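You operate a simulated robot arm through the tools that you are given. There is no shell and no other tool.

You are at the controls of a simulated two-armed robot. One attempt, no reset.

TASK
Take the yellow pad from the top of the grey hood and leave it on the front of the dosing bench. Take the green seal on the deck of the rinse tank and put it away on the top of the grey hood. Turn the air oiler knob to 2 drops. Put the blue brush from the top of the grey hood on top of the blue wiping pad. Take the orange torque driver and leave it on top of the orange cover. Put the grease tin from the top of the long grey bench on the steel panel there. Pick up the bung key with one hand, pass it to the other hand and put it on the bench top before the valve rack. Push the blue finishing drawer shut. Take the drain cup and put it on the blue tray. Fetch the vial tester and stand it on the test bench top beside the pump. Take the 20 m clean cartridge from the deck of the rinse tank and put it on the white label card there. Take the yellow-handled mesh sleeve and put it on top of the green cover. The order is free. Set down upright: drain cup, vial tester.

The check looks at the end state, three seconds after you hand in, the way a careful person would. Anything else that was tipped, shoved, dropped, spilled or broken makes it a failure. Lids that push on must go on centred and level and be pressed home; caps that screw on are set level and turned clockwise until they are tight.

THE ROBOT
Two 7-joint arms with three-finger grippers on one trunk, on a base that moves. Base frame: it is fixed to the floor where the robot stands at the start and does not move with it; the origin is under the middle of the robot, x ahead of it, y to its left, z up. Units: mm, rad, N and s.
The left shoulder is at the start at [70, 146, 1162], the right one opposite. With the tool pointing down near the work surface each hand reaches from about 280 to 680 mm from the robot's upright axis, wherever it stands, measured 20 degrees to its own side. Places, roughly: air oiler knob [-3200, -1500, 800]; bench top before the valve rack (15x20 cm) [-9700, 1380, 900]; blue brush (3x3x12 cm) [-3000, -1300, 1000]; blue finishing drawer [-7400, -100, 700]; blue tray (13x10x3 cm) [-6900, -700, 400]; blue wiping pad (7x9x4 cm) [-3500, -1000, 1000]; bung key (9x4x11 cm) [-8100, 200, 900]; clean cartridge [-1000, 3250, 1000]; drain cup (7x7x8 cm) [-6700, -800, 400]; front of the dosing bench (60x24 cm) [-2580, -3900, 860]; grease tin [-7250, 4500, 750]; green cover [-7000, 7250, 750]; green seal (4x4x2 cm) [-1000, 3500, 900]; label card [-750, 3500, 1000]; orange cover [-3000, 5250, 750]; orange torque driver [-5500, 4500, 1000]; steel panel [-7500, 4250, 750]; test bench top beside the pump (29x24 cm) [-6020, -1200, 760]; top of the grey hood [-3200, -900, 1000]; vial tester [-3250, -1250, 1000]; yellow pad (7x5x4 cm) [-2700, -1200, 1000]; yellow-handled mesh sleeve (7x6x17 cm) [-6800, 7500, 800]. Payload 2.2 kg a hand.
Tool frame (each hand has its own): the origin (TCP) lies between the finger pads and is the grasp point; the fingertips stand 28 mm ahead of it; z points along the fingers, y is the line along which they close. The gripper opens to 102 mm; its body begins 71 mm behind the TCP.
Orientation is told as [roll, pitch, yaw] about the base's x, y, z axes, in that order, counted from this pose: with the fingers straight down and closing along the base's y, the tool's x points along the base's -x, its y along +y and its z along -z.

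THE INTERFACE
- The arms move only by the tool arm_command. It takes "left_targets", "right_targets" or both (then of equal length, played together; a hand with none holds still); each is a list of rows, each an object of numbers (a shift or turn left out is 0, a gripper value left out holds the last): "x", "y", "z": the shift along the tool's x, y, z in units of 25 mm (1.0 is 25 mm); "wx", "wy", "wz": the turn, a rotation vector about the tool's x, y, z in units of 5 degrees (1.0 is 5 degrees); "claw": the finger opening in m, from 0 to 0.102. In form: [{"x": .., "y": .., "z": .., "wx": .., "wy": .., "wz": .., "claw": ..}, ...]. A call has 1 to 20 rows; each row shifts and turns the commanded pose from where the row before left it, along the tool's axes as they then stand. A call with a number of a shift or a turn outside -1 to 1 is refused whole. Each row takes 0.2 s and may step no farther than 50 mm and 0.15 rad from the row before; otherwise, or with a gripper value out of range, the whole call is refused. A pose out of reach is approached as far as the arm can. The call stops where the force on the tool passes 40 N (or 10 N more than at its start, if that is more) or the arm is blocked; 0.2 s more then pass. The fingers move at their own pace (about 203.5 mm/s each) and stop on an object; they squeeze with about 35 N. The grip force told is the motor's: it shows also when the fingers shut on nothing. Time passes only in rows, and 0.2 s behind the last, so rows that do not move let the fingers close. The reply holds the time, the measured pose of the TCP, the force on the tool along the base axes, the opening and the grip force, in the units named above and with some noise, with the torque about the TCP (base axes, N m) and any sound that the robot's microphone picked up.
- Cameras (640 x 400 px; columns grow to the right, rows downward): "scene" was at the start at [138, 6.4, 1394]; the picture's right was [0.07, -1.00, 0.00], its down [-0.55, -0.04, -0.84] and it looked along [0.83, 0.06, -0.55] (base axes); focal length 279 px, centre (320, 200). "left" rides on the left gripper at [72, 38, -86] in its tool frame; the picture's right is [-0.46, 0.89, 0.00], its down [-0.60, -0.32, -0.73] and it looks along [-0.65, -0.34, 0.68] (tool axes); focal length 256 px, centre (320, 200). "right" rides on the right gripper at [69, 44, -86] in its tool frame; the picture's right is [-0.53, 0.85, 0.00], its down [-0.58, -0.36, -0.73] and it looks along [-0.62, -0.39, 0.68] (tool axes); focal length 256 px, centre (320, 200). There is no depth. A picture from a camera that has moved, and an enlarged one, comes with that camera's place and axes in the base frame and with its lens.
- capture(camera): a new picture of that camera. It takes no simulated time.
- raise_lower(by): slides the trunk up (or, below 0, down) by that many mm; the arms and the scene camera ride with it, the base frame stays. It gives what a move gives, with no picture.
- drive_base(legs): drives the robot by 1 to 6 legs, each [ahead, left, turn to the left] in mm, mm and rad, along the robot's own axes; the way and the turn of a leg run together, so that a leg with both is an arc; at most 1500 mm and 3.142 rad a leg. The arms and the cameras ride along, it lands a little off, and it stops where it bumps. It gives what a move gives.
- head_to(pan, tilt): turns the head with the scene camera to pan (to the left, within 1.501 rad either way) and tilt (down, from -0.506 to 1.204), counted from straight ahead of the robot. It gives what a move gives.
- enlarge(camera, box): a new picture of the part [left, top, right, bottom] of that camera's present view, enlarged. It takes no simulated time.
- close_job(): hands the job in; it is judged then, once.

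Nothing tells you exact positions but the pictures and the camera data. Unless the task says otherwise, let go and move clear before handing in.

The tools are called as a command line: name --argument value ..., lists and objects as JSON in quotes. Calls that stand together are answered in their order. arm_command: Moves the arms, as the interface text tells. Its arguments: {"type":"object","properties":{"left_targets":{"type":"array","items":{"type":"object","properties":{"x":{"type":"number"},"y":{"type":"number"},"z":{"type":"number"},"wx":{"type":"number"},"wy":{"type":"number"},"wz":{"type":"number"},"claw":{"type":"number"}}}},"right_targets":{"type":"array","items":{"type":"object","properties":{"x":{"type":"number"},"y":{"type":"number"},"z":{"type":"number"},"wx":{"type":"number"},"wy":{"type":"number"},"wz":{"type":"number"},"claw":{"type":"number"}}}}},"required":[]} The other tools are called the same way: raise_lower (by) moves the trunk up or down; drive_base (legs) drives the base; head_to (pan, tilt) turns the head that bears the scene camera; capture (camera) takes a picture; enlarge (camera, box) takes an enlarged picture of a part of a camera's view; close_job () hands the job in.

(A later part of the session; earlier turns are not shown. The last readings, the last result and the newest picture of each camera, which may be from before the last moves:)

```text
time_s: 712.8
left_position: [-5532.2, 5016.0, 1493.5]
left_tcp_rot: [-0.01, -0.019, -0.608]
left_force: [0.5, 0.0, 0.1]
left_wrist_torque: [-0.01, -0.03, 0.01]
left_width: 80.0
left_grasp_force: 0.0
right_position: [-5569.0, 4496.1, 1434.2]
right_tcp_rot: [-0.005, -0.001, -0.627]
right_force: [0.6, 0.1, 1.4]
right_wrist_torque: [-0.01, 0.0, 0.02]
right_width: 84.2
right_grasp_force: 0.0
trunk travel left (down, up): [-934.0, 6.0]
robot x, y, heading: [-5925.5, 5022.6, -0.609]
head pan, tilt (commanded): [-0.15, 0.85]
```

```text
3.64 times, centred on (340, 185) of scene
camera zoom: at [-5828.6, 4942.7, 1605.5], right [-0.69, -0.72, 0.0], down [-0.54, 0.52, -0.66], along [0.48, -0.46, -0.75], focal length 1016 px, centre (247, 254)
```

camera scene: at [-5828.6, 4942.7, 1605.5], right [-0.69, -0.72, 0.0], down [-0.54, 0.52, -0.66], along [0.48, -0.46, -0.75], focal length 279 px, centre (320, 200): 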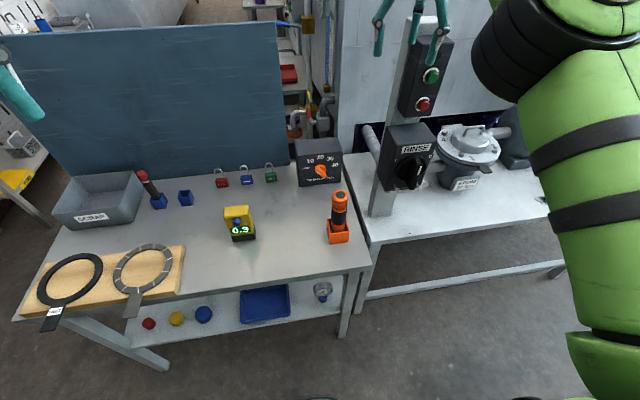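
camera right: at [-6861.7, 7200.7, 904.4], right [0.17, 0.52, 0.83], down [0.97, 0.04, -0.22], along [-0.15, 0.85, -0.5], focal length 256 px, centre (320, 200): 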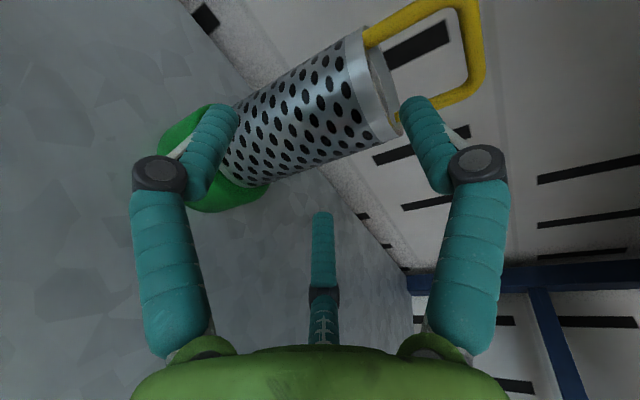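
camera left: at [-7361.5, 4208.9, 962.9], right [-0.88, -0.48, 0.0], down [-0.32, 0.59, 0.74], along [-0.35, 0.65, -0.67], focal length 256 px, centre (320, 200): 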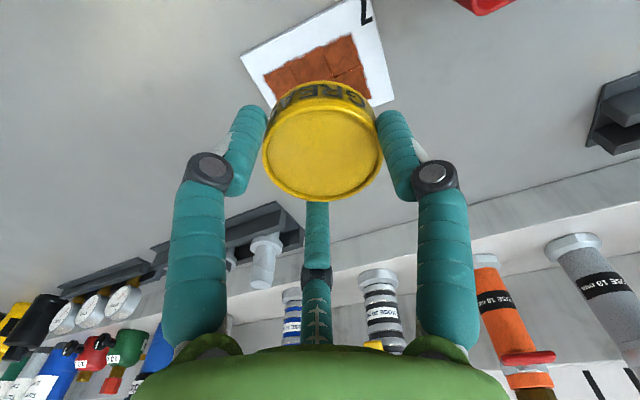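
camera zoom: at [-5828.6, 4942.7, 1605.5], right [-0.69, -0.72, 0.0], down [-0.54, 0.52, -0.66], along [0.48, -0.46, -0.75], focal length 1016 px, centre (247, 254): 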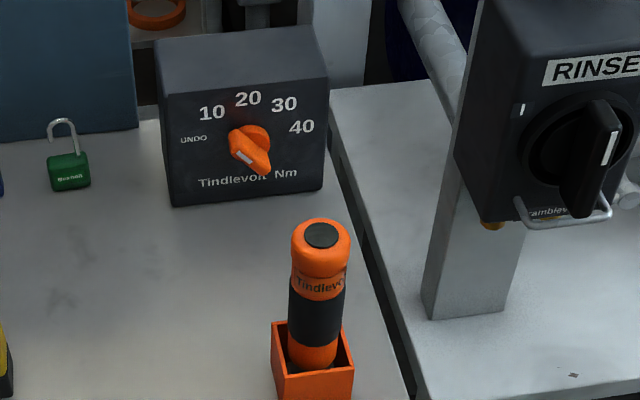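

Driver top ≈ (-5520, 4579, 1085). I move the right hand left over it and descend to z≈1160.

arm_command --right_targets '[{"y": 0.96, "x": 0.07, "claw": 0.08}, {"y": 0.96, "x": 0.07}, {"y": 0.96, "x": 0.07}, {"y": 0.96, "x": 0.07}, {"z": 1}, {"z": 1}, {"z": 1}, {"z": 1}, {"z": 1}, {"z": 1}, {"z": 1}, {"z": 1}, {"z": 1}, {"z": 1}, {"z": 1}, {}]'

capture --camera "right"

enlarge --camera "scene" --box '[270, 90, 430, 240]'

```text
time_s: 716.2
left_position: [-5530.5, 5013.9, 1494.0]
left_tcp_rot: [-0.01, -0.018, -0.608]
left_force: [-0.5, 0.3, 0.2]
left_wrist_torque: [-0.01, 0.01, 0.01]
left_width: 79.4
left_grasp_force: 0.1
right_position: [-5518.5, 4574.6, 1158.9]
right_tcp_rot: [-0.004, -0.002, -0.629]
right_force: [-0.6, -0.1, -0.2]
right_wrist_torque: [-0.02, 0.0, -0.02]
right_width: 80.0
right_grasp_force: 0.1
trunk travel left (down, up): [-934.0, 6.0]
robot x, y, heading: [-5930.9, 5024.7, -0.61]
head pan, tilt (commanded): [-0.15, 0.85]
```

```text
taken
camera right: at [-5548.0, 4649.8, 1245.5], right [0.93, 0.37, 0.0], down [0.25, -0.63, 0.73], along [0.27, -0.68, -0.68], focal length 256 px, centre (320, 200)
```

right: 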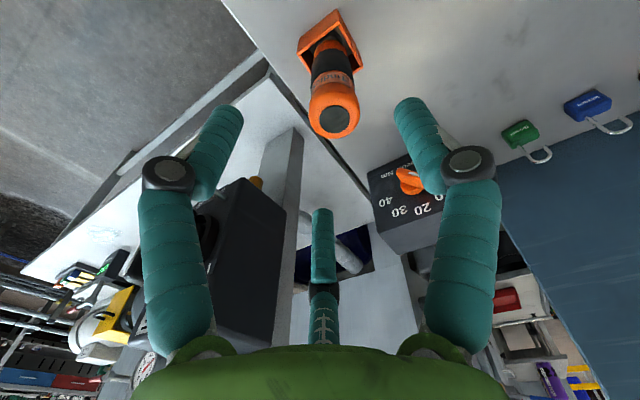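

```text
2.67 times, centred on (350, 165) of scene
camera zoom: at [-5828.7, 4941.1, 1605.4], right [-0.69, -0.72, 0.0], down [-0.54, 0.52, -0.66], along [0.48, -0.46, -0.75], focal length 745 px, centre (240, 293)
```

zoom: 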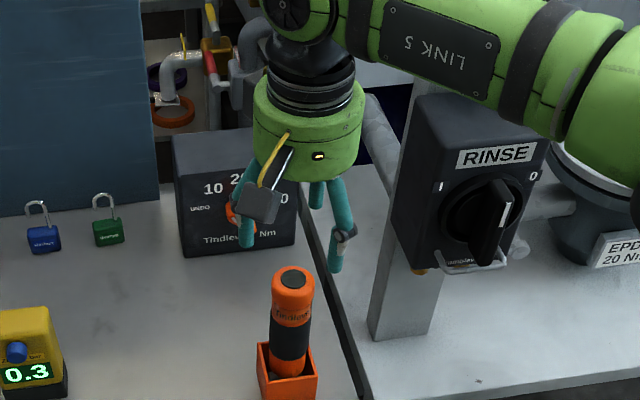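

Wrist and scene views together put the driver's top lower, at about (-5499, 4555, 1050). I shift 27 mm ahead, 5 mm right, and descend to z≈1100 for a check.

arm_command --right_targets '[{"x": -0.55, "y": -0.1}, {"x": -0.54, "y": -0.1}, {"z": 0.8}, {"z": 0.8}, {"z": 0.8}, {}]'

capture --camera "right"

```text
time_s: 717.6
left_position: [-5530.4, 5014.3, 1494.4]
left_tcp_rot: [-0.012, -0.018, -0.608]
left_force: [0.7, 0.3, -0.6]
left_wrist_torque: [-0.03, -0.01, 0.02]
left_width: 79.9
left_grasp_force: 0.1
right_position: [-5500.3, 4553.2, 1099.9]
right_tcp_rot: [-0.006, -0.002, -0.627]
right_force: [-0.1, 0.3, -0.3]
right_wrist_torque: [0.0, 0.02, -0.02]
right_width: 80.0
right_grasp_force: 0.0
trunk travel left (down, up): [-934.0, 6.0]
robot x, y, heading: [-5929.2, 5026.7, -0.612]
head pan, tilt (commanded): [-0.15, 0.85]
```

```text
taken
camera right: at [-5528.6, 4629.5, 1186.1], right [0.93, 0.37, 0.0], down [0.25, -0.63, 0.73], along [0.27, -0.68, -0.68], focal length 256 px, centre (320, 200)
```

right: 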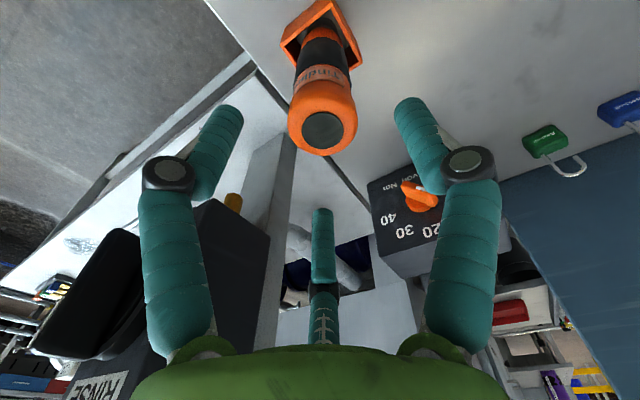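

On axis now (top at z≈1055). Before descending I check the forearm's clearance to the RINSE switch box.

enlarge --camera "scene" --box '[280, 60, 520, 240]'

head_to --pan -0.9 --tilt 0.6

capture --camera "scene"

capture --camera "left"

```text
2.22 times, centred on (400, 150) of scene
camera zoom: at [-5828.6, 4941.3, 1605.4], right [-0.69, -0.72, 0.0], down [-0.54, 0.52, -0.66], along [0.48, -0.46, -0.75], focal length 621 px, centre (142, 311)
```

zoom: 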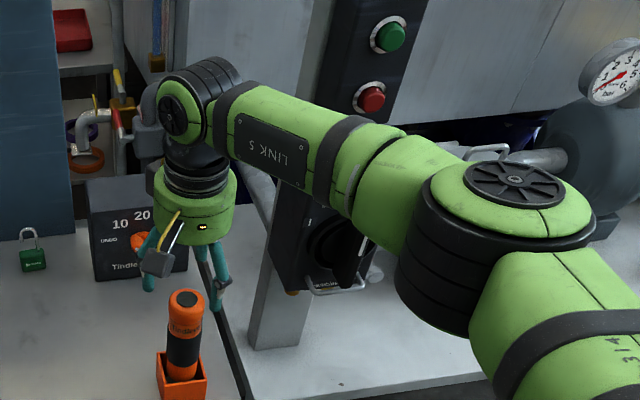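

```text
time_s: 718.7
left_position: [-5531.4, 5013.5, 1494.3]
left_tcp_rot: [-0.011, -0.02, -0.608]
left_force: [-0.2, -0.4, 0.4]
left_wrist_torque: [0.01, 0.01, 0.02]
left_width: 80.2
left_grasp_force: 0.1
right_position: [-5498.6, 4553.6, 1100.6]
right_tcp_rot: [-0.004, -0.003, -0.627]
right_force: [1.1, -0.3, 0.4]
right_wrist_torque: [0.0, -0.01, 0.01]
right_width: 80.0
right_grasp_force: 0.0
trunk travel left (down, up): [-934.0, 6.0]
robot x, y, heading: [-5924.9, 5022.6, -0.611]
head pan, tilt (commanded): [-0.901, 0.6]
```

```text
taken
camera scene: at [-5879.7, 4906.9, 1626.3], right [-1.0, -0.06, 0.0], down [-0.03, 0.56, -0.82], along [0.05, -0.82, -0.57], focal length 279 px, centre (320, 200)
```

scene: 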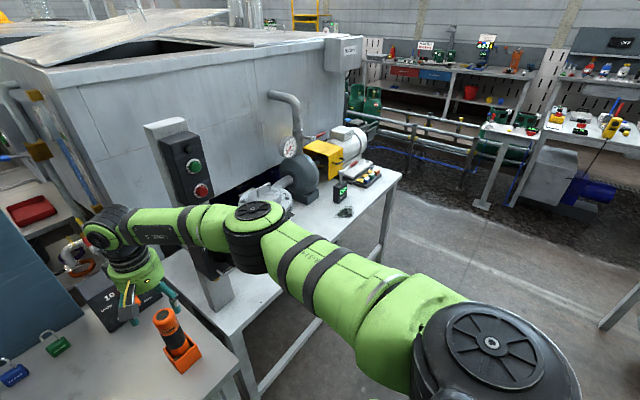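

```text
taken
camera left: at [-5569.7, 5088.3, 1576.9], right [0.89, 0.46, 0.0], down [0.31, -0.59, 0.75], along [0.34, -0.66, -0.67], focal length 256 px, centre (320, 200)
```

left: 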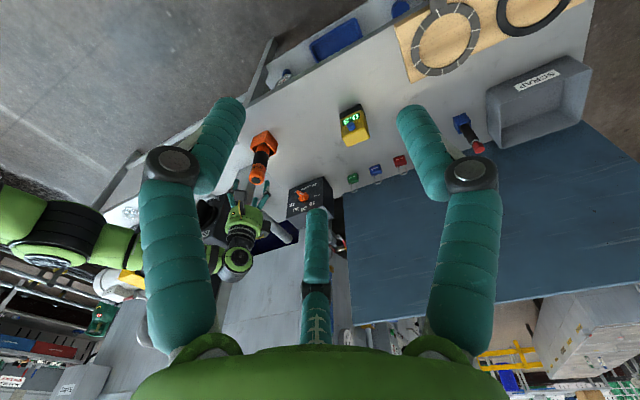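

The right forearm passes close above the RINSE switch box, so I use the left hand instead. I lift and retract the right hand first, then shift the base 250 mm to the right.

arm_command --right_targets '[{"z": -1}, {"z": -1}, {"z": -1}, {"z": -1}, {"z": -1}, {"z": -1}, {"z": -1}, {"z": -1}, {"z": -1}, {"z": -1}, {"z": -1}, {"x": 1}, {"x": 1}, {"x": 1}, {"x": 1}, {"x": 1}, {"x": 1}]'

drive_base --legs '[[0, -255, 0]]'

head_to --pan 0.1 --tilt 0.85

capture --camera "scene"

```text
time_s: 722.3
left_position: [-5531.5, 5013.8, 1495.3]
left_tcp_rot: [-0.011, -0.019, -0.61]
left_force: [-0.4, -0.2, 0.2]
left_wrist_torque: [-0.04, 0.0, -0.01]
left_width: 80.0
left_grasp_force: 0.0
right_position: [-5619.5, 4645.3, 1375.3]
right_tcp_rot: [-0.005, -0.002, -0.63]
right_force: [-0.3, 0.3, 0.2]
right_wrist_torque: [0.01, 0.03, -0.01]
right_width: 80.0
right_grasp_force: 0.1
trunk travel left (down, up): [-934.0, 6.0]
robot x, y, heading: [-5926.5, 5021.0, -0.607]
head pan, tilt (commanded): [-0.901, 0.6]
```

```text
time_s: 724.1
left_position: [-5671.0, 4813.1, 1494.3]
left_tcp_rot: [-0.015, -0.018, -0.605]
left_force: [0.1, -0.5, -0.3]
left_wrist_torque: [-0.05, 0.06, 0.0]
left_width: 79.7
left_grasp_force: 0.0
right_position: [-5758.3, 4441.9, 1376.0]
right_tcp_rot: [-0.008, -0.001, -0.626]
right_force: [0.4, 0.2, 0.0]
right_wrist_torque: [-0.06, 0.03, 0.0]
right_width: 80.2
right_grasp_force: 0.1
trunk travel left (down, up): [-934.0, 6.0]
robot x, y, heading: [-6065.4, 4816.4, -0.607]
head pan, tilt (commanded): [-0.901, 0.6]
```

```text
time_s: 725.4
left_position: [-5673.5, 4810.2, 1493.9]
left_tcp_rot: [-0.011, -0.019, -0.606]
left_force: [0.4, 0.2, 0.9]
left_wrist_torque: [-0.01, 0.02, -0.03]
left_width: 79.9
left_grasp_force: 0.0
right_position: [-5762.1, 4440.1, 1374.4]
right_tcp_rot: [-0.007, -0.003, -0.625]
right_force: [0.0, -0.8, 0.2]
right_wrist_torque: [-0.02, 0.02, -0.03]
right_width: 80.1
right_grasp_force: 0.0
trunk travel left (down, up): [-934.0, 6.0]
robot x, y, heading: [-6067.8, 4819.5, -0.611]
head pan, tilt (commanded): [0.099, 0.85]
```

```text
taken
camera scene: at [-5959.7, 4752.7, 1605.4], right [-0.49, -0.87, 0.0], down [-0.66, 0.37, -0.66], along [0.58, -0.32, -0.75], focal length 279 px, centre (320, 200)
```

scene: 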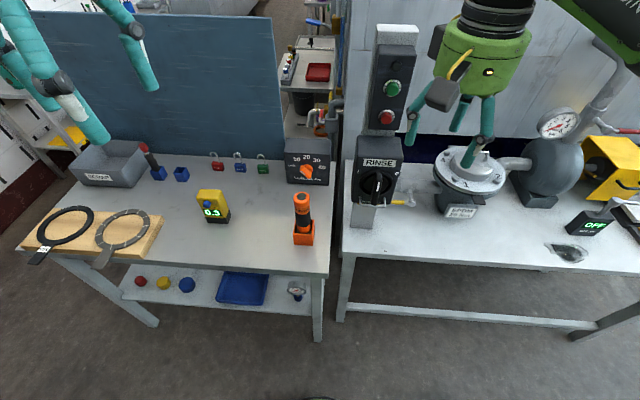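

Now the driver is ahead-left of me, free for the left hand. I lower that hand to z≈1290 and move it over the driver.

arm_command --left_targets '[{"z": 1}, {"z": 1}, {"z": 1}, {"z": 1}, {"z": 1}, {"z": 1}, {"z": 1}, {"z": 1}, {"x": -1, "y": -0.38}, {"x": -1, "y": -0.38}, {"x": -1, "y": -0.38}, {"x": -1, "y": -0.38}, {"x": -1, "y": -0.38}, {"x": -1, "y": -0.38}, {"x": -1, "y": -0.38}, {"x": -1, "y": -0.38}, {"x": -1, "y": -0.38}, {"x": -1, "y": -0.38}, {"x": -1, "y": -0.38}, {"x": -0.56, "y": -0.18}]'

arm_command --left_targets '[{"z": 1}, {"z": 1}, {"z": 1}, {"z": 1}, {"z": 1}, {}]'

capture --camera "left"

enlarge --camera "scene" --box '[220, 80, 420, 260]'

```text
time_s: 729.6
left_position: [-5497.5, 4549.8, 1298.8]
left_tcp_rot: [-0.009, -0.019, -0.606]
left_force: [0.6, 0.1, -0.6]
left_wrist_torque: [-0.03, 0.02, 0.0]
left_width: 80.0
left_grasp_force: 0.1
right_position: [-5762.0, 4436.9, 1374.2]
right_tcp_rot: [-0.006, -0.002, -0.627]
right_force: [-0.6, -1.3, 0.0]
right_wrist_torque: [0.02, -0.02, 0.0]
right_width: 79.9
right_grasp_force: 0.0
trunk travel left (down, up): [-934.0, 6.0]
robot x, y, heading: [-6068.1, 4819.7, -0.607]
head pan, tilt (commanded): [0.099, 0.85]
```

```text
time_s: 731.0
left_position: [-5496.0, 4549.1, 1175.7]
left_tcp_rot: [-0.01, -0.019, -0.603]
left_force: [0.2, 0.4, -0.5]
left_wrist_torque: [0.03, 0.03, 0.03]
left_width: 79.9
left_grasp_force: 0.0
right_position: [-5761.1, 4437.9, 1375.7]
right_tcp_rot: [-0.005, -0.001, -0.629]
right_force: [0.5, -1.0, -0.6]
right_wrist_torque: [0.01, -0.01, -0.01]
right_width: 80.1
right_grasp_force: 0.1
trunk travel left (down, up): [-934.0, 6.0]
robot x, y, heading: [-6066.4, 4817.6, -0.612]
head pan, tilt (commanded): [0.099, 0.85]
```

```text
taken
camera left: at [-5535.0, 4624.1, 1258.4], right [0.89, 0.46, 0.0], down [0.31, -0.59, 0.75], along [0.35, -0.66, -0.67], focal length 256 px, centre (320, 200)
```

left: 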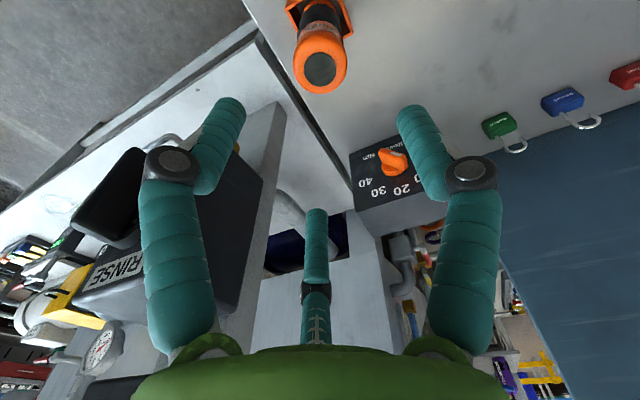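

```text
2.22 times, centred on (320, 170) of scene
camera zoom: at [-5960.5, 4751.8, 1605.4], right [-0.49, -0.87, 0.0], down [-0.66, 0.37, -0.66], along [0.58, -0.32, -0.75], focal length 621 px, centre (320, 267)
```

zoom: 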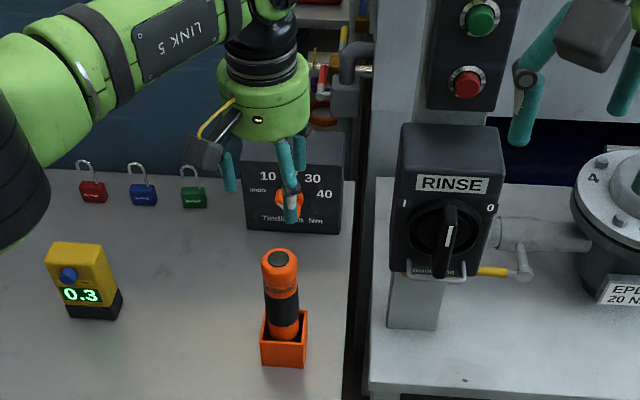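

Aligned with clear space to the RINSE box. I descend to z≈1027 around the driver's top.

arm_command --left_targets '[{"x": 0.14, "y": 0.08, "z": 0.6}, {"z": 1}, {"z": 1}, {"z": 1}, {"z": 1}, {"z": 0.8}, {"z": 0.5}, {}]'

capture --camera "left"

```text
time_s: 732.8
left_position: [-5494.5, 4550.1, 1027.5]
left_tcp_rot: [-0.011, -0.019, -0.605]
left_force: [-0.1, 1.1, 0.5]
left_wrist_torque: [-0.01, 0.0, 0.0]
left_width: 79.8
left_grasp_force: 0.0
right_position: [-5760.3, 4437.7, 1373.5]
right_tcp_rot: [-0.007, -0.002, -0.626]
right_force: [0.1, -0.5, 0.6]
right_wrist_torque: [0.0, 0.0, -0.02]
right_width: 80.1
right_grasp_force: 0.0
trunk travel left (down, up): [-934.0, 6.0]
robot x, y, heading: [-6069.0, 4819.0, -0.613]
head pan, tilt (commanded): [0.099, 0.85]
```

```text
taken
camera left: at [-5533.9, 4625.0, 1111.1], right [0.89, 0.46, 0.0], down [0.31, -0.59, 0.75], along [0.35, -0.66, -0.67], focal length 256 px, centre (320, 200)
```

left: 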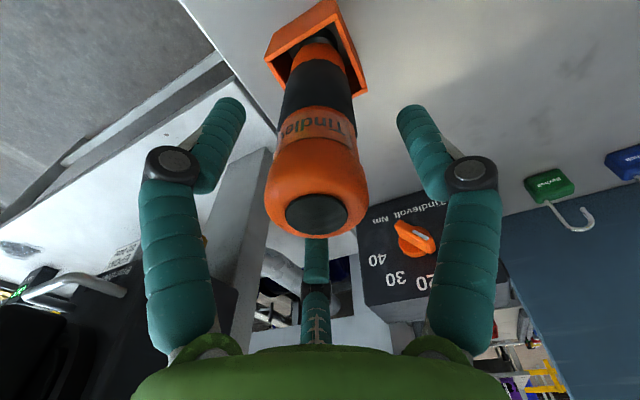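

The driver is centred between the fingers. I close and lift straight up.

arm_command --left_targets '[{"claw": 0.06}, {"claw": 0.05}, {"claw": 0.04}, {"claw": 0.02}, {"claw": 0.0}, {}]'

arm_command --left_targets '[{"z": -0.2}, {"z": -0.4}, {"z": -0.7}, {"z": -1}, {"z": -1}, {"z": -1}, {"z": -1}, {"z": -1}, {"z": -1}, {}]'

capture --camera "left"

enlarge --camera "scene" --box '[220, 80, 420, 260]'

```text
time_s: 734.2
left_position: [-5495.6, 4550.2, 1028.0]
left_tcp_rot: [-0.01, -0.02, -0.605]
left_force: [-1.1, 0.0, -0.9]
left_wrist_torque: [0.02, 0.15, -0.02]
left_width: 42.6
left_grasp_force: 34.7
right_position: [-5761.1, 4439.8, 1374.2]
right_tcp_rot: [-0.004, -0.003, -0.626]
right_force: [-0.5, 0.7, 0.3]
right_wrist_torque: [-0.01, 0.03, 0.0]
right_width: 80.1
right_grasp_force: 0.1
trunk travel left (down, up): [-934.0, 6.0]
robot x, y, heading: [-6068.8, 4816.2, -0.612]
head pan, tilt (commanded): [0.099, 0.85]
```

```text
time_s: 736.4
left_position: [-5496.2, 4553.1, 1209.9]
left_tcp_rot: [-0.01, -0.017, -0.606]
left_force: [0.1, 0.7, -6.1]
left_wrist_torque: [-0.03, 0.02, 0.0]
left_width: 42.3
left_grasp_force: 34.3
right_position: [-5760.4, 4438.1, 1374.0]
right_tcp_rot: [-0.006, -0.001, -0.627]
right_force: [0.2, -0.4, -0.7]
right_wrist_torque: [-0.02, 0.02, -0.01]
right_width: 80.0
right_grasp_force: 0.0
trunk travel left (down, up): [-934.0, 6.0]
robot x, y, heading: [-6069.4, 4815.8, -0.613]
head pan, tilt (commanded): [0.099, 0.85]
```

```text
taken
camera left: at [-5535.2, 4628.1, 1292.9], right [0.89, 0.46, 0.0], down [0.31, -0.59, 0.74], along [0.34, -0.66, -0.67], focal length 256 px, centre (320, 200)
```

left: 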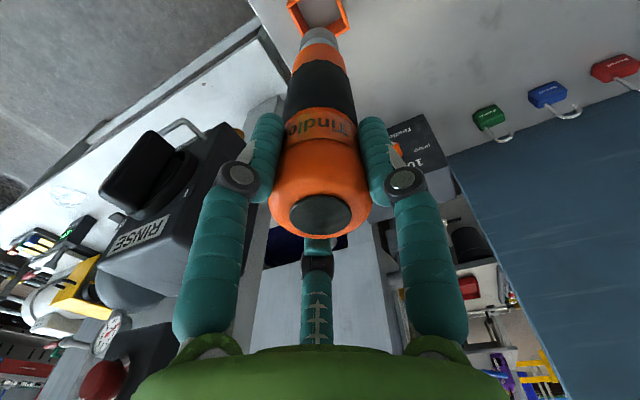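

```text
2.22 times, centred on (320, 170) of scene
camera zoom: at [-5959.1, 4751.3, 1605.2], right [-0.49, -0.87, 0.0], down [-0.66, 0.37, -0.66], along [0.58, -0.32, -0.75], focal length 621 px, centre (320, 267)
```

zoom: 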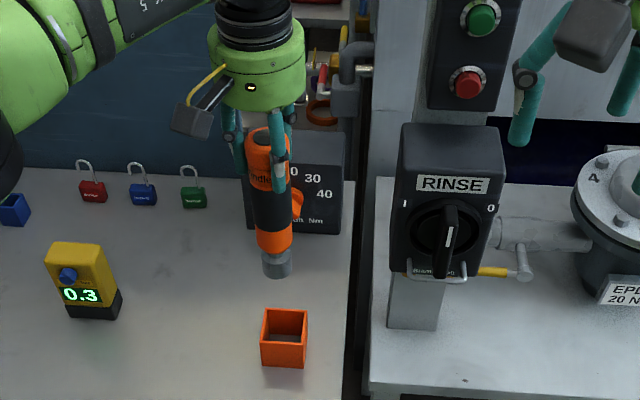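

The driver is out of its holder. I raise and draw in the hand, then drive around the table's north end toward the wall bench with the orange cover.

arm_command --left_targets '[{"z": -1}, {"z": -1}, {"z": -1}, {"z": -1}, {"x": 1, "y": 0.4}, {"x": 1, "y": 0.4}, {"x": 1, "y": 0.4}, {"x": 1, "y": 0.4}, {"x": 1, "y": 0.4}, {"x": 1, "y": 0.4}, {}]'

drive_base --legs '[[-150, 0, 0], [0, 1480, 0]]'

head_to --pan 0.15 --tilt 0.35

capture --camera "scene"

```text
time_s: 738.8
left_position: [-5585.2, 4689.3, 1305.4]
left_tcp_rot: [-0.01, -0.016, -0.604]
left_force: [-1.1, 0.4, -4.9]
left_wrist_torque: [0.01, 0.01, 0.0]
left_width: 42.4
left_grasp_force: 35.0
right_position: [-5760.0, 4438.8, 1375.6]
right_tcp_rot: [-0.006, -0.002, -0.627]
right_force: [0.4, 0.4, 0.0]
right_wrist_torque: [0.02, 0.03, -0.03]
right_width: 80.0
right_grasp_force: 0.1
trunk travel left (down, up): [-934.0, 6.0]
robot x, y, heading: [-6070.7, 4820.1, -0.611]
head pan, tilt (commanded): [0.099, 0.85]
```

```text
time_s: 747.0
left_position: [-4878.7, 5998.0, 1305.3]
left_tcp_rot: [-0.011, -0.016, -0.585]
left_force: [0.4, -0.3, -5.8]
left_wrist_torque: [-0.02, -0.01, 0.0]
left_width: 42.4
left_grasp_force: 34.5
right_position: [-5048.3, 5742.7, 1374.4]
right_tcp_rot: [-0.004, -0.002, -0.605]
right_force: [0.3, 0.6, 1.2]
right_wrist_torque: [0.02, -0.02, -0.04]
right_width: 80.0
right_grasp_force: 0.2
trunk travel left (down, up): [-934.0, 6.0]
robot x, y, heading: [-5365.3, 6111.7, -0.592]
head pan, tilt (commanded): [0.099, 0.85]
```

```text
time_s: 748.0
left_position: [-4879.8, 5998.7, 1304.5]
left_tcp_rot: [-0.011, -0.017, -0.585]
left_force: [-0.4, -0.3, -4.5]
left_wrist_torque: [0.02, 0.0, 0.02]
left_width: 42.6
left_grasp_force: 34.8
right_position: [-5047.9, 5744.9, 1374.7]
right_tcp_rot: [-0.006, -0.002, -0.604]
right_force: [-0.2, -0.2, -0.5]
right_wrist_torque: [-0.02, 0.0, 0.0]
right_width: 80.1
right_grasp_force: 0.1
trunk travel left (down, up): [-934.0, 6.0]
robot x, y, heading: [-5363.4, 6119.8, -0.587]
head pan, tilt (commanded): [0.15, 0.351]
```

```text
taken
camera scene: at [-5237.7, 6050.8, 1648.9], right [-0.42, -0.91, 0.0], down [-0.31, 0.15, -0.94], along [0.85, -0.4, -0.35], focal length 279 px, centre (320, 200)
```

scene: 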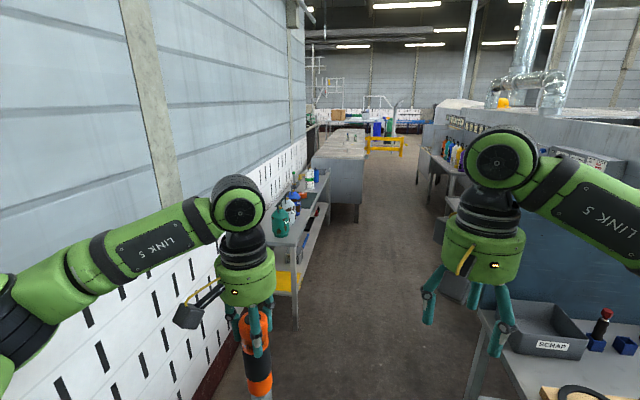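

A clear aisle leads ahead with the wall bench on its left. I raise the driver a bit more and drive 1500 mm ahead.

arm_command --left_targets '[{"z": -1}, {"z": -1}, {"z": -1}]'

drive_base --legs '[[1450, 30, 0]]'

head_to --pan 0.6 --tilt 0.5

capture --camera "scene"

```text
time_s: 748.8
left_position: [-4879.7, 6000.7, 1381.0]
left_tcp_rot: [-0.009, -0.018, -0.586]
left_force: [-0.8, 0.5, -5.2]
left_wrist_torque: [-0.03, 0.04, 0.02]
left_width: 42.3
left_grasp_force: 35.3
right_position: [-5047.9, 5745.5, 1373.3]
right_tcp_rot: [-0.005, -0.002, -0.605]
right_force: [-0.7, -0.4, -0.5]
right_wrist_torque: [0.04, 0.01, -0.01]
right_width: 80.2
right_grasp_force: 0.0
trunk travel left (down, up): [-934.0, 6.0]
robot x, y, heading: [-5363.8, 6116.6, -0.587]
head pan, tilt (commanded): [0.15, 0.351]
```

```text
time_s: 756.0
left_position: [-3661.7, 5196.0, 1379.5]
left_tcp_rot: [-0.012, -0.019, -0.605]
left_force: [-0.5, 0.9, -5.2]
left_wrist_torque: [-0.03, 0.03, 0.0]
left_width: 42.4
left_grasp_force: 34.5
right_position: [-3837.6, 4943.8, 1373.6]
right_tcp_rot: [-0.005, -0.001, -0.623]
right_force: [-0.8, 0.0, 0.4]
right_wrist_torque: [0.0, -0.01, -0.02]
right_width: 80.1
right_grasp_force: 0.0
trunk travel left (down, up): [-934.0, 6.0]
robot x, y, heading: [-4142.3, 5320.6, -0.607]
head pan, tilt (commanded): [0.15, 0.351]
```

```text
time_s: 756.9
left_position: [-3661.2, 5195.1, 1380.5]
left_tcp_rot: [-0.011, -0.017, -0.602]
left_force: [0.3, -0.4, -5.4]
left_wrist_torque: [0.03, 0.01, -0.02]
left_width: 42.2
left_grasp_force: 35.3
right_position: [-3834.9, 4943.1, 1374.8]
right_tcp_rot: [-0.004, -0.001, -0.625]
right_force: [-0.2, 0.6, -0.5]
right_wrist_torque: [-0.02, 0.0, 0.01]
right_width: 79.8
right_grasp_force: 0.1
trunk travel left (down, up): [-934.0, 6.0]
robot x, y, heading: [-4144.5, 5323.0, -0.609]
head pan, tilt (commanded): [0.6, 0.499]
```

```text
taken
camera scene: at [-4011.4, 5292.6, 1635.3], right [-0.01, -1.0, 0.0], down [-0.48, 0.0, -0.88], along [0.88, -0.01, -0.48], focal length 279 px, centre (320, 200)
```

scene: 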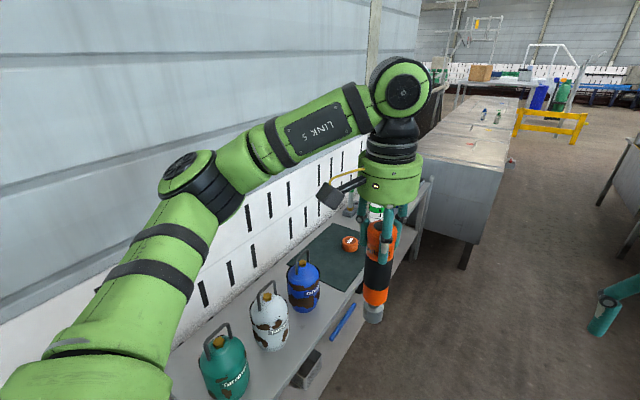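

The orange cover lies on a dark mat on this bench, about 1.14 m ahead and 0.56 m left. I drive 1255 mm ahead and turn left to face the bench.

drive_base --legs '[[1255, 0, 0], [0, 0, 1.571]]'

head_to --pan 0.1 --tilt 0.8

capture --camera "scene"

```text
time_s: 767.1
left_position: [-2980.5, 5073.8, 1381.4]
left_tcp_rot: [-0.01, -0.019, 0.973]
left_force: [0.7, 0.3, -4.9]
left_wrist_torque: [0.03, 0.0, 0.0]
left_width: 41.9
left_grasp_force: 35.5
right_position: [-2727.4, 4902.1, 1375.0]
right_tcp_rot: [-0.004, -0.002, 0.952]
right_force: [0.6, -0.4, 0.1]
right_wrist_torque: [0.0, 0.02, -0.02]
right_width: 79.9
right_grasp_force: 0.0
trunk travel left (down, up): [-934.0, 6.0]
robot x, y, heading: [-3108.1, 4593.0, 0.966]
head pan, tilt (commanded): [0.6, 0.499]
```

```text
time_s: 768.1
left_position: [-2981.6, 5075.4, 1380.9]
left_tcp_rot: [-0.01, -0.018, 0.971]
left_force: [0.5, 0.0, -5.2]
left_wrist_torque: [-0.02, 0.03, 0.03]
left_width: 42.0
left_grasp_force: 34.8
right_position: [-2728.2, 4902.4, 1374.3]
right_tcp_rot: [-0.006, -0.002, 0.95]
right_force: [-0.1, 0.6, -0.1]
right_wrist_torque: [0.02, -0.02, -0.03]
right_width: 80.1
right_grasp_force: 0.0
trunk travel left (down, up): [-934.0, 6.0]
robot x, y, heading: [-3107.6, 4587.4, 0.971]
head pan, tilt (commanded): [0.099, 0.799]
```

```text
taken
camera scene: at [-3039.4, 4704.9, 1609.4], right [0.88, -0.48, 0.0], down [-0.34, -0.63, -0.7], along [0.34, 0.61, -0.72], focal length 279 px, centre (320, 200)
```

scene: 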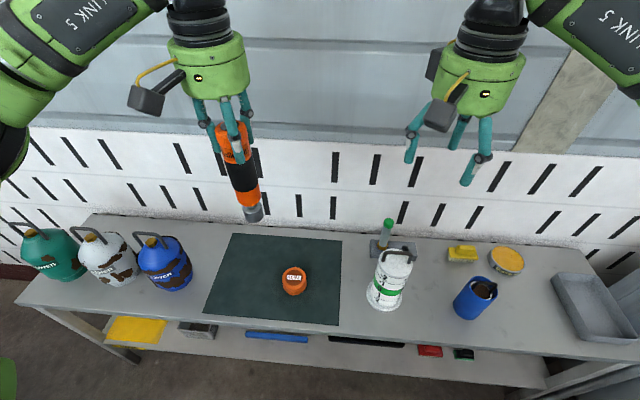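

enlarge --camera "scene" --box '[200, 190, 360, 330]'

```text
2.86 times, centred on (280, 260) of scene
camera zoom: at [-3039.4, 4704.9, 1609.4], right [0.88, -0.48, 0.0], down [-0.34, -0.63, -0.7], along [0.34, 0.61, -0.72], focal length 798 px, centre (434, 29)
```

zoom: 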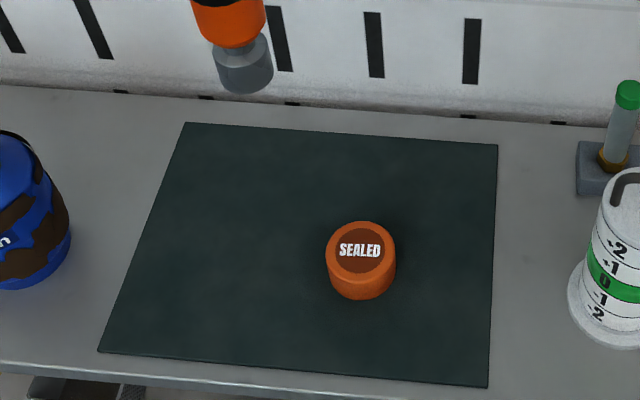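

The orange cover is at ≈(-2901, 5129), top ≈803. I check how the driver hangs in the left hand.

arm_command --left_targets '[{"x": -0.9, "y": -0.35}, {"x": -0.9, "y": -0.35}, {"x": -0.9, "y": -0.35}, {"x": -0.9, "y": -0.35}, {"z": 1}, {"z": 1}, {"z": 1}, {"z": 1}, {"z": 1}, {"z": 1}, {"z": 1}, {"z": 1}, {"z": 1}, {"z": 1}, {"z": 1}, {}]'

capture --camera "left"

enlarge --camera "scene" --box '[200, 130, 400, 330]'

```text
time_s: 771.5
left_position: [-2898.2, 5132.4, 1107.2]
left_tcp_rot: [-0.01, -0.018, 0.972]
left_force: [-0.5, -0.5, -4.9]
left_wrist_torque: [-0.04, 0.0, 0.02]
left_width: 41.5
left_grasp_force: 35.0
right_position: [-2728.9, 4902.2, 1374.0]
right_tcp_rot: [-0.006, -0.001, 0.952]
right_force: [0.0, 0.4, 0.8]
right_wrist_torque: [0.0, 0.0, 0.0]
right_width: 79.9
right_grasp_force: 0.0
trunk travel left (down, up): [-934.0, 6.0]
robot x, y, heading: [-3105.6, 4592.2, 0.965]
head pan, tilt (commanded): [0.099, 0.799]
```

```text
taken
camera left: at [-2971.0, 5092.8, 1189.8], right [-0.47, 0.88, 0.0], down [0.59, 0.31, 0.75], along [0.66, 0.35, -0.67], focal length 256 px, centre (320, 200)
```

left: 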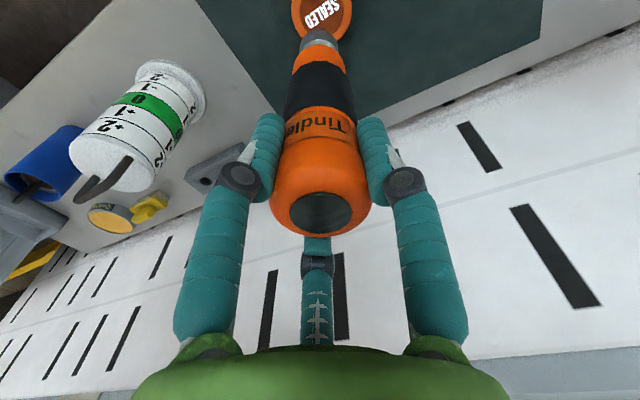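

```text
2.00 times, centred on (300, 230) of scene
camera zoom: at [-3039.0, 4704.8, 1609.3], right [0.88, -0.48, 0.0], down [-0.35, -0.63, -0.7], along [0.34, 0.61, -0.72], focal length 559 px, centre (360, 140)
```

zoom: 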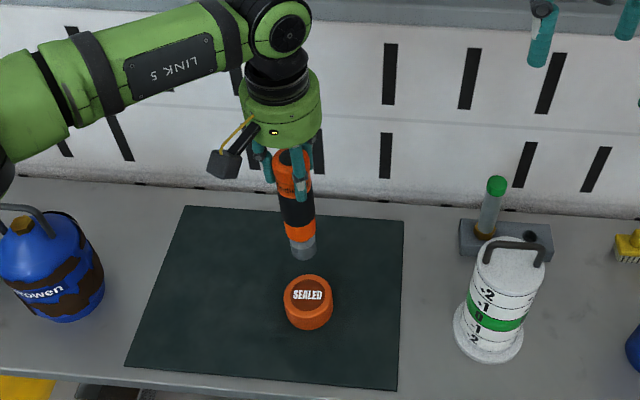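

The driver hangs with a slight lean (~3°). I correct the hand's tilt so it is upright, and look again.

arm_command --left_targets '[{"wy": -0.58, "wx": 0.32}, {}]'

capture --camera "left"

enlarge --camera "scene" --box '[240, 170, 340, 310]'

```text
time_s: 772.1
left_position: [-2896.4, 5130.4, 1107.3]
left_tcp_rot: [-0.038, -0.068, 0.975]
left_force: [-0.5, 0.6, -4.8]
left_wrist_torque: [-0.04, 0.03, 0.03]
left_width: 41.8
left_grasp_force: 35.0
right_position: [-2727.8, 4902.3, 1373.6]
right_tcp_rot: [-0.005, 0.0, 0.949]
right_force: [-0.5, 0.2, -0.3]
right_wrist_torque: [0.01, 0.03, 0.02]
right_width: 79.8
right_grasp_force: 0.1
trunk travel left (down, up): [-934.0, 6.0]
robot x, y, heading: [-3104.3, 4590.1, 0.969]
head pan, tilt (commanded): [0.099, 0.799]
```

```text
taken
camera left: at [-2975.1, 5091.0, 1184.9], right [-0.47, 0.88, 0.0], down [0.55, 0.29, 0.78], along [0.69, 0.37, -0.62], focal length 256 px, centre (320, 200)
```

left: 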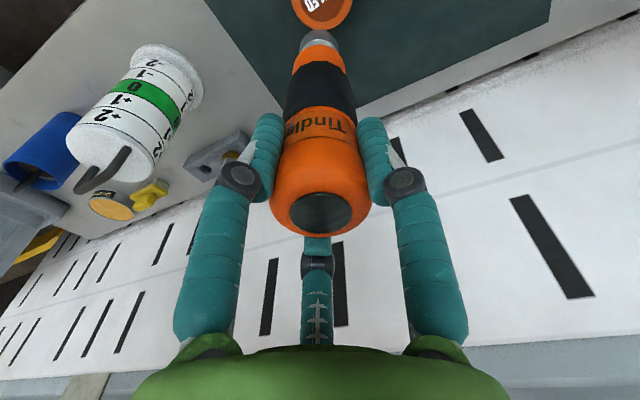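

```text
2.86 times, centred on (290, 240) of scene
camera zoom: at [-3039.2, 4705.0, 1609.3], right [0.88, -0.48, 0.0], down [-0.35, -0.63, -0.7], along [0.34, 0.61, -0.72], focal length 798 px, centre (406, 86)
```

zoom: 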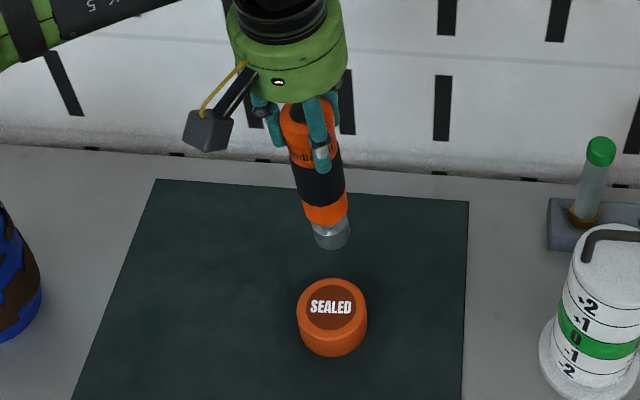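

enlarge --camera "scene" --box '[260, 190, 320, 260]'

enlarge --camera "left" --box '[240, 0, 400, 240]'

```text
5.71 times, centred on (290, 225) of scene
camera zoom: at [-3039.2, 4705.0, 1609.3], right [0.88, -0.48, 0.0], down [-0.35, -0.63, -0.7], along [0.34, 0.61, -0.72], focal length 1597 px, centre (491, 57)
```

zoom: 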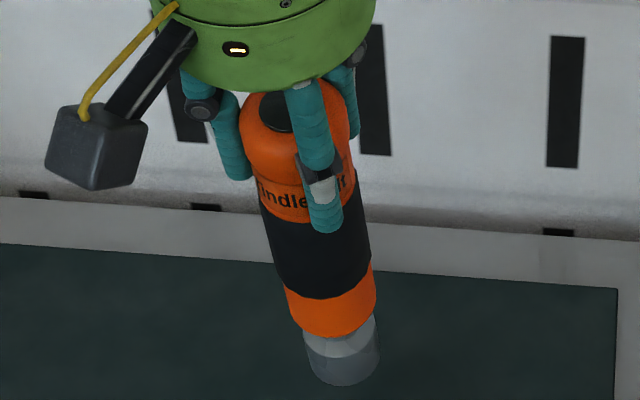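

```text
1.67 times, centred on (320, 120) of left
camera zoom: at [-2975.1, 5091.0, 1184.9], right [-0.47, 0.88, 0.0], down [0.55, 0.29, 0.78], along [0.69, 0.37, -0.62], focal length 427 px, centre (320, 333)
```

zoom: 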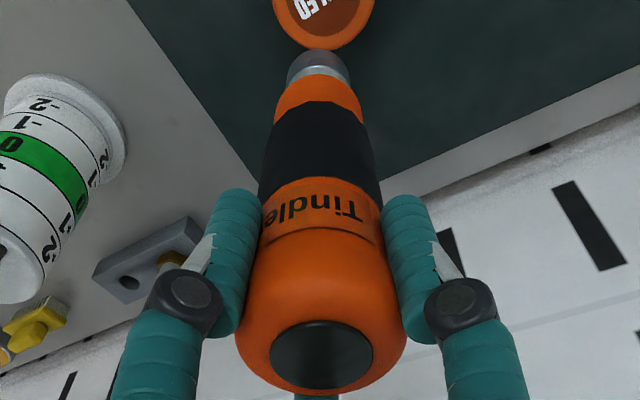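

On closer measurement the driver was already upright before, so I undo that tilt, then descend to just above the cover.

arm_command --left_targets '[{"wy": 0.58, "wx": -0.32}, {"z": 0.8}, {"z": 0.8}, {"z": 0.8}, {"z": 0.8}, {"z": 0.6}, {}]'

enlarge --camera "scene" --box '[250, 190, 340, 310]'

enlarge --camera "left" --box '[240, 0, 400, 240]'

```text
time_s: 773.7
left_position: [-2894.6, 5132.7, 1013.1]
left_tcp_rot: [-0.011, -0.017, 0.971]
left_force: [0.1, -0.7, -4.7]
left_wrist_torque: [0.02, 0.02, 0.01]
left_width: 41.8
left_grasp_force: 35.1
right_position: [-2727.2, 4902.1, 1374.5]
right_tcp_rot: [-0.005, -0.001, 0.95]
right_force: [0.4, -0.8, 0.4]
right_wrist_torque: [0.01, -0.02, 0.02]
right_width: 79.9
right_grasp_force: 0.0
trunk travel left (down, up): [-934.0, 6.0]
robot x, y, heading: [-3105.4, 4593.1, 0.97]
head pan, tilt (commanded): [0.099, 0.799]
```

```text
3.33 times, centred on (295, 250) of scene
camera zoom: at [-3039.1, 4704.7, 1609.3], right [0.88, -0.48, 0.0], down [-0.35, -0.63, -0.7], along [0.34, 0.61, -0.72], focal length 932 px, centre (403, 33)
```

zoom: 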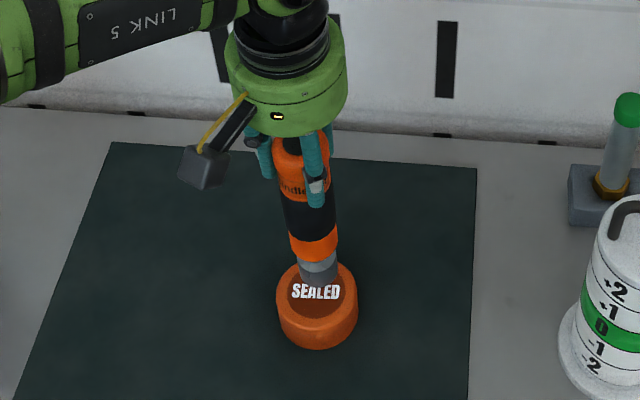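

```text
1.67 times, centred on (320, 120) of left
camera zoom: at [-2968.9, 5094.3, 1095.6], right [-0.47, 0.88, 0.0], down [0.59, 0.31, 0.74], along [0.66, 0.35, -0.67], focal length 427 px, centre (320, 333)
```

zoom: 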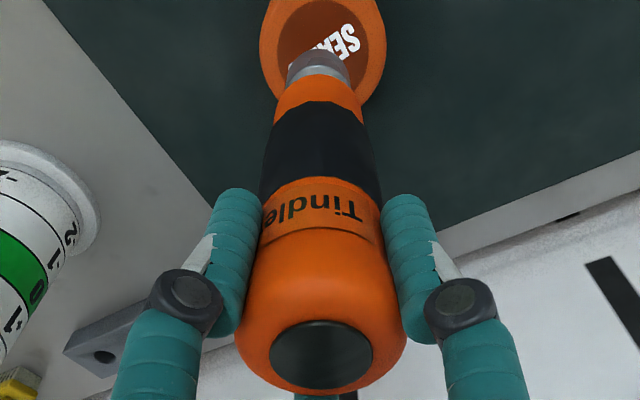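

Slightly right of centre; I shift 5 mm left and descend 20 mm more.

arm_command --left_targets '[{"y": 0.2}, {"z": 0.4}, {"z": 0.4}, {}]'

enlarge --camera "scene" --box '[260, 220, 330, 310]'

enlarge --camera "left" --box '[240, 0, 400, 240]'

```text
time_s: 774.7
left_position: [-2899.0, 5136.3, 992.7]
left_tcp_rot: [-0.009, -0.017, 0.97]
left_force: [0.0, 0.1, -6.3]
left_wrist_torque: [0.01, -0.04, 0.03]
left_width: 41.6
left_grasp_force: 34.7
right_position: [-2728.1, 4903.2, 1374.0]
right_tcp_rot: [-0.005, -0.003, 0.952]
right_force: [0.8, -0.3, -0.4]
right_wrist_torque: [0.01, -0.04, 0.03]
right_width: 80.1
right_grasp_force: 0.0
trunk travel left (down, up): [-934.0, 6.0]
robot x, y, heading: [-3107.6, 4592.4, 0.971]
head pan, tilt (commanded): [0.099, 0.799]
```

```text
4.44 times, centred on (295, 265) of scene
camera zoom: at [-3039.1, 4704.9, 1609.3], right [0.88, -0.48, 0.0], down [-0.35, -0.63, -0.7], along [0.34, 0.61, -0.72], focal length 1242 px, centre (431, -89)
```

zoom: 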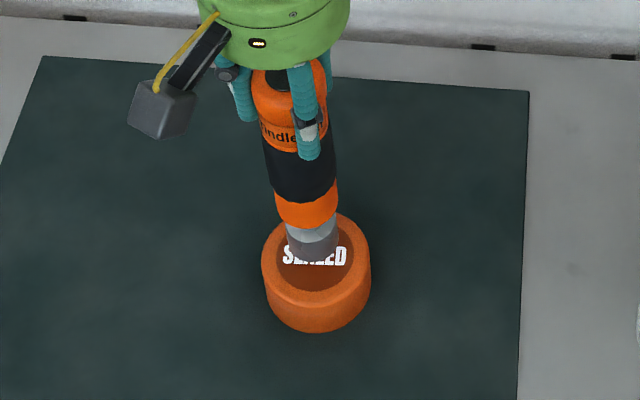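

```text
1.67 times, centred on (320, 120) of left
camera zoom: at [-2972.5, 5098.3, 1075.8], right [-0.47, 0.88, 0.0], down [0.59, 0.31, 0.74], along [0.66, 0.35, -0.67], focal length 427 px, centre (320, 333)
```

zoom: 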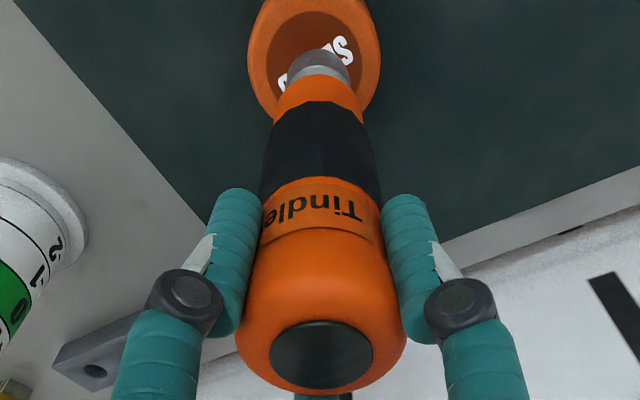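

Well centred. I lower slowly to contact.

arm_command --left_targets '[{"z": 0.12}, {"z": 0.1}, {"z": 0.08}, {"z": 0.08}, {}]'

```text
time_s: 775.9
left_position: [-2899.5, 5135.4, 983.3]
left_tcp_rot: [-0.01, -0.018, 0.972]
left_force: [-0.1, 0.0, -5.0]
left_wrist_torque: [-0.01, 0.0, -0.01]
left_width: 41.6
left_grasp_force: 34.6
right_position: [-2727.5, 4902.9, 1375.0]
right_tcp_rot: [-0.006, -0.001, 0.951]
right_force: [0.0, -0.2, 0.7]
right_wrist_torque: [-0.01, -0.01, 0.01]
right_width: 80.1
right_grasp_force: 0.1
trunk travel left (down, up): [-934.0, 6.0]
robot x, y, heading: [-3105.2, 4589.7, 0.967]
head pan, tilt (commanded): [0.099, 0.799]
```

arm_command --left_targets '[{"z": 0.08}, {"z": 0.06}, {"z": 0.06}, {}]'

```text
time_s: 776.9
left_position: [-2897.9, 5134.9, 979.0]
left_tcp_rot: [-0.011, -0.018, 0.972]
left_force: [-0.4, 0.9, -5.0]
left_wrist_torque: [0.0, 0.02, 0.01]
left_width: 41.9
left_grasp_force: 35.9
right_position: [-2728.8, 4903.1, 1373.9]
right_tcp_rot: [-0.005, -0.001, 0.95]
right_force: [0.4, -0.2, -0.3]
right_wrist_torque: [0.01, -0.04, 0.01]
right_width: 80.1
right_grasp_force: 0.0
trunk travel left (down, up): [-934.0, 6.0]
robot x, y, heading: [-3104.9, 4589.1, 0.967]
head pan, tilt (commanded): [0.099, 0.799]
```

arm_command --left_targets '[{"z": 0.06}, {"z": 0.06}, {"z": 0.06}, {}]'

enlarge --camera "scene" --box '[260, 220, 330, 310]'

```text
time_s: 777.9
left_position: [-2898.6, 5135.3, 977.1]
left_tcp_rot: [-0.011, -0.024, 0.971]
left_force: [-0.4, 1.4, 18.9]
left_wrist_torque: [0.15, 0.45, -0.02]
left_width: 41.9
left_grasp_force: 34.9
right_position: [-2731.4, 4899.0, 1376.8]
right_tcp_rot: [-0.005, -0.004, 0.952]
right_force: [-0.2, 0.1, 0.8]
right_wrist_torque: [0.01, -0.01, 0.0]
right_width: 80.0
right_grasp_force: 0.1
trunk travel left (down, up): [-934.0, 6.0]
robot x, y, heading: [-3107.9, 4591.5, 0.968]
head pan, tilt (commanded): [0.099, 0.799]
```

```text
4.44 times, centred on (295, 265) of scene
camera zoom: at [-3040.8, 4700.5, 1610.0], right [0.88, -0.48, 0.0], down [-0.34, -0.63, -0.7], along [0.34, 0.61, -0.72], focal length 1242 px, centre (431, -89)
```

zoom: 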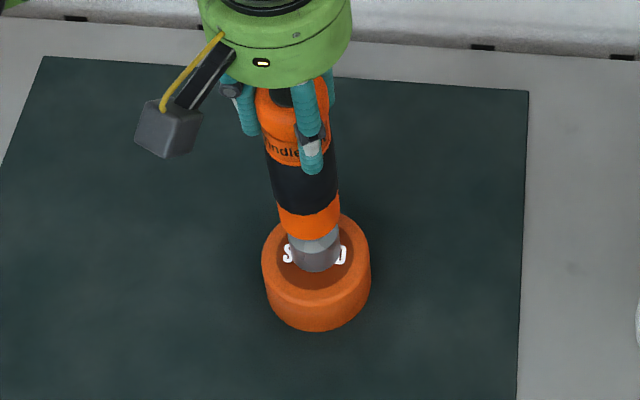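

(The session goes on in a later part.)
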